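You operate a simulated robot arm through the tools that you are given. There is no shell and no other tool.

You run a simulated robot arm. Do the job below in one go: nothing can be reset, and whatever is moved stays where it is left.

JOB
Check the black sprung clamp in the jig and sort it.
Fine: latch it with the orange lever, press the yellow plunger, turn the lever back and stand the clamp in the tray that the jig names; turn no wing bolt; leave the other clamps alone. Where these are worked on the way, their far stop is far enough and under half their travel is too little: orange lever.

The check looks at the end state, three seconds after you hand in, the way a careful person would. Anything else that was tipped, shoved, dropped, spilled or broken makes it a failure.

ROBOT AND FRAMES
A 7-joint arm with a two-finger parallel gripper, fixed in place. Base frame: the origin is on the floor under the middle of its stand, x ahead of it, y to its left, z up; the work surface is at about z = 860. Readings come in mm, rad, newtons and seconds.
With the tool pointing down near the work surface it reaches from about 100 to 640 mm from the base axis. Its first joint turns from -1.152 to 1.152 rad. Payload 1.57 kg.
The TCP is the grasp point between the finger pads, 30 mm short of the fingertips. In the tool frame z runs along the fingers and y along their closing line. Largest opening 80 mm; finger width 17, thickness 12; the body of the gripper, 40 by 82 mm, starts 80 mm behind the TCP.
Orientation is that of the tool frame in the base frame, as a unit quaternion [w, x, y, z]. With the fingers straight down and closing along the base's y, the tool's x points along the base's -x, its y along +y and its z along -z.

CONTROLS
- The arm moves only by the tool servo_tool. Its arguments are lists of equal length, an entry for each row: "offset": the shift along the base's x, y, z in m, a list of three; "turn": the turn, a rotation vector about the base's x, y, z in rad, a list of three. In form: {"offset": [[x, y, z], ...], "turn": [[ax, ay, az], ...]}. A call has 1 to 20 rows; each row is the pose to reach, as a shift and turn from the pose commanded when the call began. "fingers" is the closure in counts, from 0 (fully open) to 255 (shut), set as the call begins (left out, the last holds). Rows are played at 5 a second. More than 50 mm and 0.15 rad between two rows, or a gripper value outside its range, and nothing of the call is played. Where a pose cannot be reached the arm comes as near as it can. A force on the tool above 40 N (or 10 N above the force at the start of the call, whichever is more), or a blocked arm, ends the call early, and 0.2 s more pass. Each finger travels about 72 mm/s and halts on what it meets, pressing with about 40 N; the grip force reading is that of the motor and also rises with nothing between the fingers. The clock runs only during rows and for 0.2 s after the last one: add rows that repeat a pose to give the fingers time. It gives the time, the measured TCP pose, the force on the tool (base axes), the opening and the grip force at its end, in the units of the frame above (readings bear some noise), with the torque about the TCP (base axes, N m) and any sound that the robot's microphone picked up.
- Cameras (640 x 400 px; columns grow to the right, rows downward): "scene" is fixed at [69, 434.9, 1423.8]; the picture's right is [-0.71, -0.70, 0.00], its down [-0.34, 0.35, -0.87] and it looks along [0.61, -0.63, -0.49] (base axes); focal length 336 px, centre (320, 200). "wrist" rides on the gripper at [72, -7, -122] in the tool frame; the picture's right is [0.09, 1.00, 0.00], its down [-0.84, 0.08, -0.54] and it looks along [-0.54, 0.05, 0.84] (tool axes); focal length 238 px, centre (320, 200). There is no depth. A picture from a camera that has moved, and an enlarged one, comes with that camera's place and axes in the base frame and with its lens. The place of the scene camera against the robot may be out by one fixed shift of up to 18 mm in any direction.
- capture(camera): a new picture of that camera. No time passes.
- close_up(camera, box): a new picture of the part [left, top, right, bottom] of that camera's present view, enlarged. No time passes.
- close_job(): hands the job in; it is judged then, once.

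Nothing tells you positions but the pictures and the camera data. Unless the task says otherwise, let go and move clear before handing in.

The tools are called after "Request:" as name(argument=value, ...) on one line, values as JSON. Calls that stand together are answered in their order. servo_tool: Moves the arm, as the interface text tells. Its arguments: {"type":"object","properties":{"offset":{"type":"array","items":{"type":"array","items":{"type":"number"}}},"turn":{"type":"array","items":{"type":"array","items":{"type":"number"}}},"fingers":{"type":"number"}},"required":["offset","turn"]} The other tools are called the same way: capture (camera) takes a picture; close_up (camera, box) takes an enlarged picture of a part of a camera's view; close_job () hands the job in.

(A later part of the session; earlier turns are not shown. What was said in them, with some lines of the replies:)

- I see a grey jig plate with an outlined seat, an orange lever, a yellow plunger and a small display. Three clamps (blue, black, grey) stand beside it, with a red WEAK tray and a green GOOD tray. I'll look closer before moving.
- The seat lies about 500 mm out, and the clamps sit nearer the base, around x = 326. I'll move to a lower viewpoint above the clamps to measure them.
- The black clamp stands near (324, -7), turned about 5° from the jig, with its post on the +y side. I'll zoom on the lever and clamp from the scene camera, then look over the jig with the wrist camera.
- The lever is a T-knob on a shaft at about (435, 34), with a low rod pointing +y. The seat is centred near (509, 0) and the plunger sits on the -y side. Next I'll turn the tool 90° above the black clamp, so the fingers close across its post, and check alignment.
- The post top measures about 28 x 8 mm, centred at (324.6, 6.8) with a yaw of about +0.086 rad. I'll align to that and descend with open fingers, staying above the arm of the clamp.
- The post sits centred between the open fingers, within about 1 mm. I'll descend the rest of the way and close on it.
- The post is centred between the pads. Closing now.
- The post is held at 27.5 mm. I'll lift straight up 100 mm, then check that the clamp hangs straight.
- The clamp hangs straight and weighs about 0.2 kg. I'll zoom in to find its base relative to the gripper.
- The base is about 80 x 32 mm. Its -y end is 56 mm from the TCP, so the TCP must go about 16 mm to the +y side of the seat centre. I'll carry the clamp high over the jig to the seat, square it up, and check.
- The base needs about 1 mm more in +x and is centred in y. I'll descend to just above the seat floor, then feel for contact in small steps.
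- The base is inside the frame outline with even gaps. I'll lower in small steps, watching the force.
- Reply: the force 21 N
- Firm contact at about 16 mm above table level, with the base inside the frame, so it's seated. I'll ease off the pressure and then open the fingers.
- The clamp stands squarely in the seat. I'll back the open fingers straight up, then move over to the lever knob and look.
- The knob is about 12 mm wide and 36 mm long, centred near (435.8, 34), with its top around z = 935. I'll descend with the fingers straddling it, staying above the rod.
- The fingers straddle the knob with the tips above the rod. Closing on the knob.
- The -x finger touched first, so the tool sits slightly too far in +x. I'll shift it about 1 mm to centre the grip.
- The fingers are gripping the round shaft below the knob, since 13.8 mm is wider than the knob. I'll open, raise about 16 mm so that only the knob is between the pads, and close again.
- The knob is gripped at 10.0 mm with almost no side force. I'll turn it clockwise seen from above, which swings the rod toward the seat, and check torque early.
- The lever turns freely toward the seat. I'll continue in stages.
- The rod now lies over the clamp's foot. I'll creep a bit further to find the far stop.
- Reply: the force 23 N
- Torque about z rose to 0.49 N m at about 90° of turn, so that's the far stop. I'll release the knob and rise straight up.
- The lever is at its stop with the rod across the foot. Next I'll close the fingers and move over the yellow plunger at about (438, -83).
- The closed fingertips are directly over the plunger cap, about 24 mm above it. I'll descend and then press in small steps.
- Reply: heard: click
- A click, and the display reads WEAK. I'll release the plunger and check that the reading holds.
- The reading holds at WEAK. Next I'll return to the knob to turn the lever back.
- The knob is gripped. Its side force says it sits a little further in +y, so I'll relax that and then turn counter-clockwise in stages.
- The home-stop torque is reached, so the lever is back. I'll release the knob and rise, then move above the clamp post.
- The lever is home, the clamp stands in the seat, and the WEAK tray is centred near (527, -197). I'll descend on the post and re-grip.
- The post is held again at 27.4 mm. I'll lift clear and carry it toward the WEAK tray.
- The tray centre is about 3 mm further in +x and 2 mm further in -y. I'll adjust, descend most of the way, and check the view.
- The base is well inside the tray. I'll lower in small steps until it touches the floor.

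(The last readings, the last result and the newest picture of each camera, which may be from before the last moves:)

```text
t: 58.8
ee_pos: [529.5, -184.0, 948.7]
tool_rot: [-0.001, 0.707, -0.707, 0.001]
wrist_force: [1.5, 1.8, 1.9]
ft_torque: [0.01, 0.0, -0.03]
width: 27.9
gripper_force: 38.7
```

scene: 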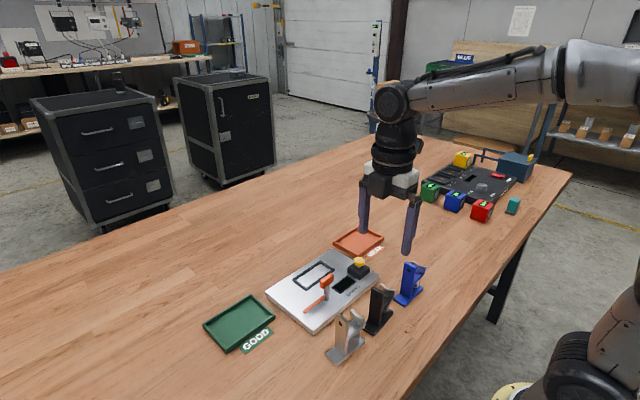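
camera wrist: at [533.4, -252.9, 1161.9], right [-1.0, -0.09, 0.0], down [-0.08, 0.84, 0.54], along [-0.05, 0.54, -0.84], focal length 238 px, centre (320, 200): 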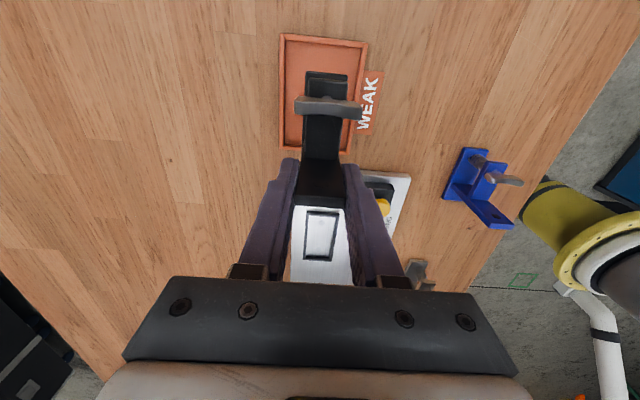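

Contact is starting, with the force going from -2.3 to +1.9 N. I'll go half a millimetre more, then open gently.

Request:
servo_tool(offset=[[0, 0, -0.0004], [0, 0, -0.0004]], turn=[[0, 0, 0], [0, 0, 0]])

Request:
servo_tool(offset=[[0, 0, 0], [0, 0, 0], [0, 0, 0], [0, 0, 0]], turn=[[0, 0, 0], [0, 0, 0], [0, 0, 0], [0, 0, 0]], fingers=110)

Request:
close_up(camera="scene", box=[310, 190, 420, 270])

Request:
close_up(camera="wrist", box=[220, 10, 430, 200])

```text
t: 59.4
ee_pos: [529.4, -184.5, 949.7]
tool_rot: [-0.001, 0.707, -0.707, 0.0]
wrist_force: [-1.4, 2.7, 9.3]
ft_torque: [0.07, 0.3, -0.03]
width: 27.5
gripper_force: 38.0
```

```text
t: 60.4
ee_pos: [530.6, -184.5, 947.3]
tool_rot: [0.0, 0.708, -0.706, 0.0]
wrist_force: [-0.1, 0.2, -0.3]
ft_torque: [0.01, 0.01, -0.01]
width: 45.4
gripper_force: 0.0
```

```text
5.00 times, centred on (365, 230) of scene
camera zoom: at [69.0, 434.9, 1423.8], right [-0.71, -0.7, 0.0], down [-0.34, 0.35, -0.87], along [0.61, -0.63, -0.49], focal length 1678 px, centre (95, 50)
```

zoom: 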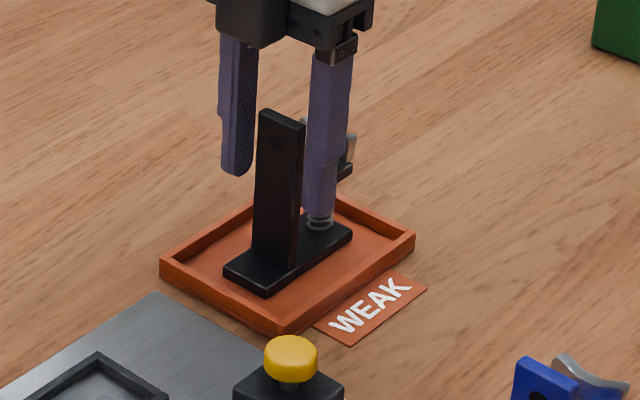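

```text
2.11 times, centred on (325, 105) of wrist
camera zoom: at [536.3, -255.6, 1067.7], right [-1.0, -0.09, 0.0], down [-0.08, 0.84, 0.54], along [-0.05, 0.54, -0.84], focal length 502 px, centre (310, 400)
```

zoom: 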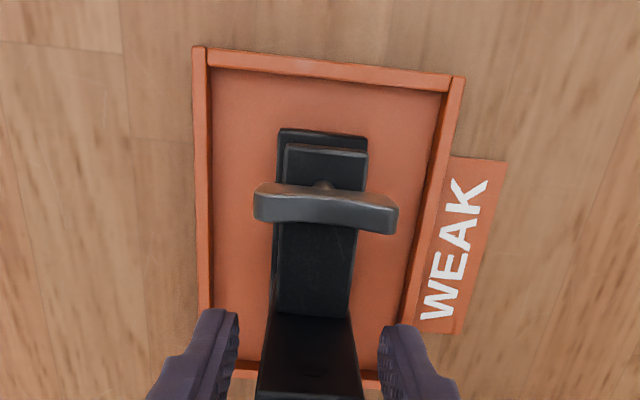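

The clamp stands freely in the WEAK tray and the fingers are open around it. I'll rise straight up and move clear.

Request:
servo_tool(offset=[[0, 0, 0.01], [0, 0, 0.03], [0, 0, 0.055], [0, 0, 0.085], [0, 0, 0.12], [0, 0, 0.16], [-0.03, 0.03, 0.18], [-0.06, 0.06, 0.2], [-0.06, 0.06, 0.2]], turn=[[0, 0, 0], [0, 0, 0], [0, 0, 0], [0, 0, 0], [0, 0, 0], [0, 0, 0], [0, 0, 0], [0, 0, 0], [0, 0, 0]])

Request:
capture(camera="scene")

Request:
close_up(camera="scene", box=[190, 190, 450, 372])

Request:
capture(camera="wrist")

```text
t: 62.4
ee_pos: [467.5, -124.9, 1147.0]
tool_rot: [0.0, 0.708, -0.706, 0.0]
wrist_force: [0.3, 0.1, 0.1]
ft_torque: [-0.01, 0.01, -0.02]
width: 45.6
gripper_force: 0.2
```

```text
taken
```

scene: 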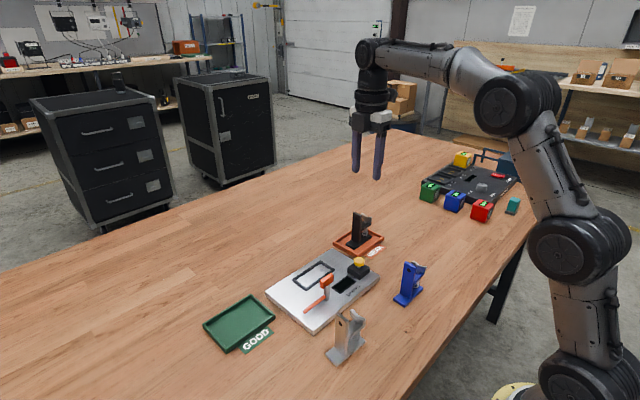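

```text
2.20 times, centred on (320, 281) of scene
camera zoom: at [69.0, 434.9, 1423.8], right [-0.71, -0.7, 0.0], down [-0.34, 0.35, -0.87], along [0.61, -0.63, -0.49], focal length 738 px, centre (320, 22)
```

zoom: 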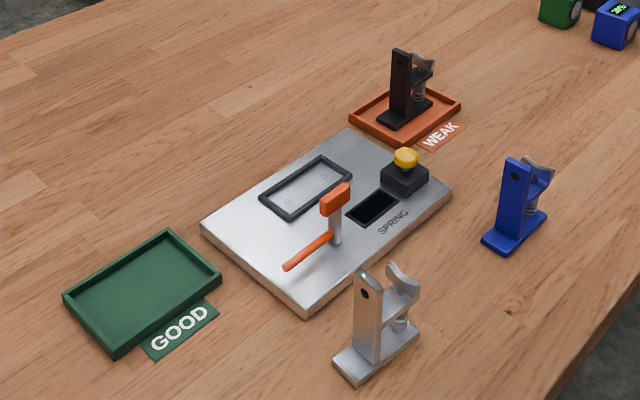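

```text
taken
camera wrist: at [474.6, -196.3, 1266.4], right [-1.0, -0.09, 0.0], down [-0.08, 0.84, 0.54], along [-0.05, 0.54, -0.84], focal length 238 px, centre (320, 200)
```

wrist: 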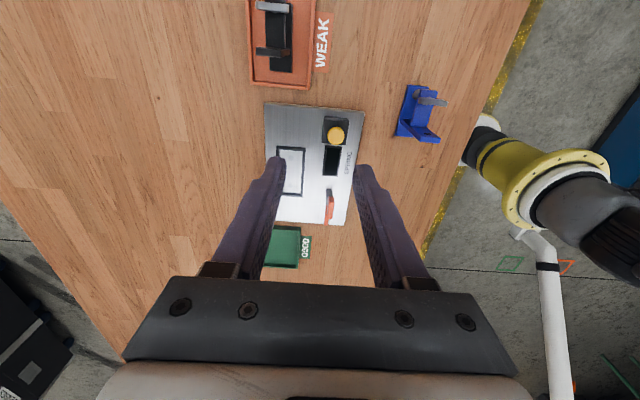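

The black clamp stands upright in the WEAK tray that the jig named, and the lever is back at its home stop. The plunger is released, the blue and grey clamps haven't moved, and the arm is clear, so I'm handing in.

Request:
close_job()

```text
The job is handed in.
```

The jig read WEAK for the black clamp, so I stood it upright in the WEAK tray and handed the job in.

- **Latch:** I set the clamp in the jig seat and turned the orange lever about 90° to its far stop.
- **Check:** One press of the yellow plunger gave a click and a WEAK reading, which held after I let go.
- **After the check:** I turned the lever back to its home stop and carried the clamp to the tray. The display went dark once the clamp left the seat.

In the last pictures the clamp is standing and the blue and grey clamps are where they started. No wing bolt was turned. The arm had let go and was clear before I handed in; no verdict came back with the hand-in.
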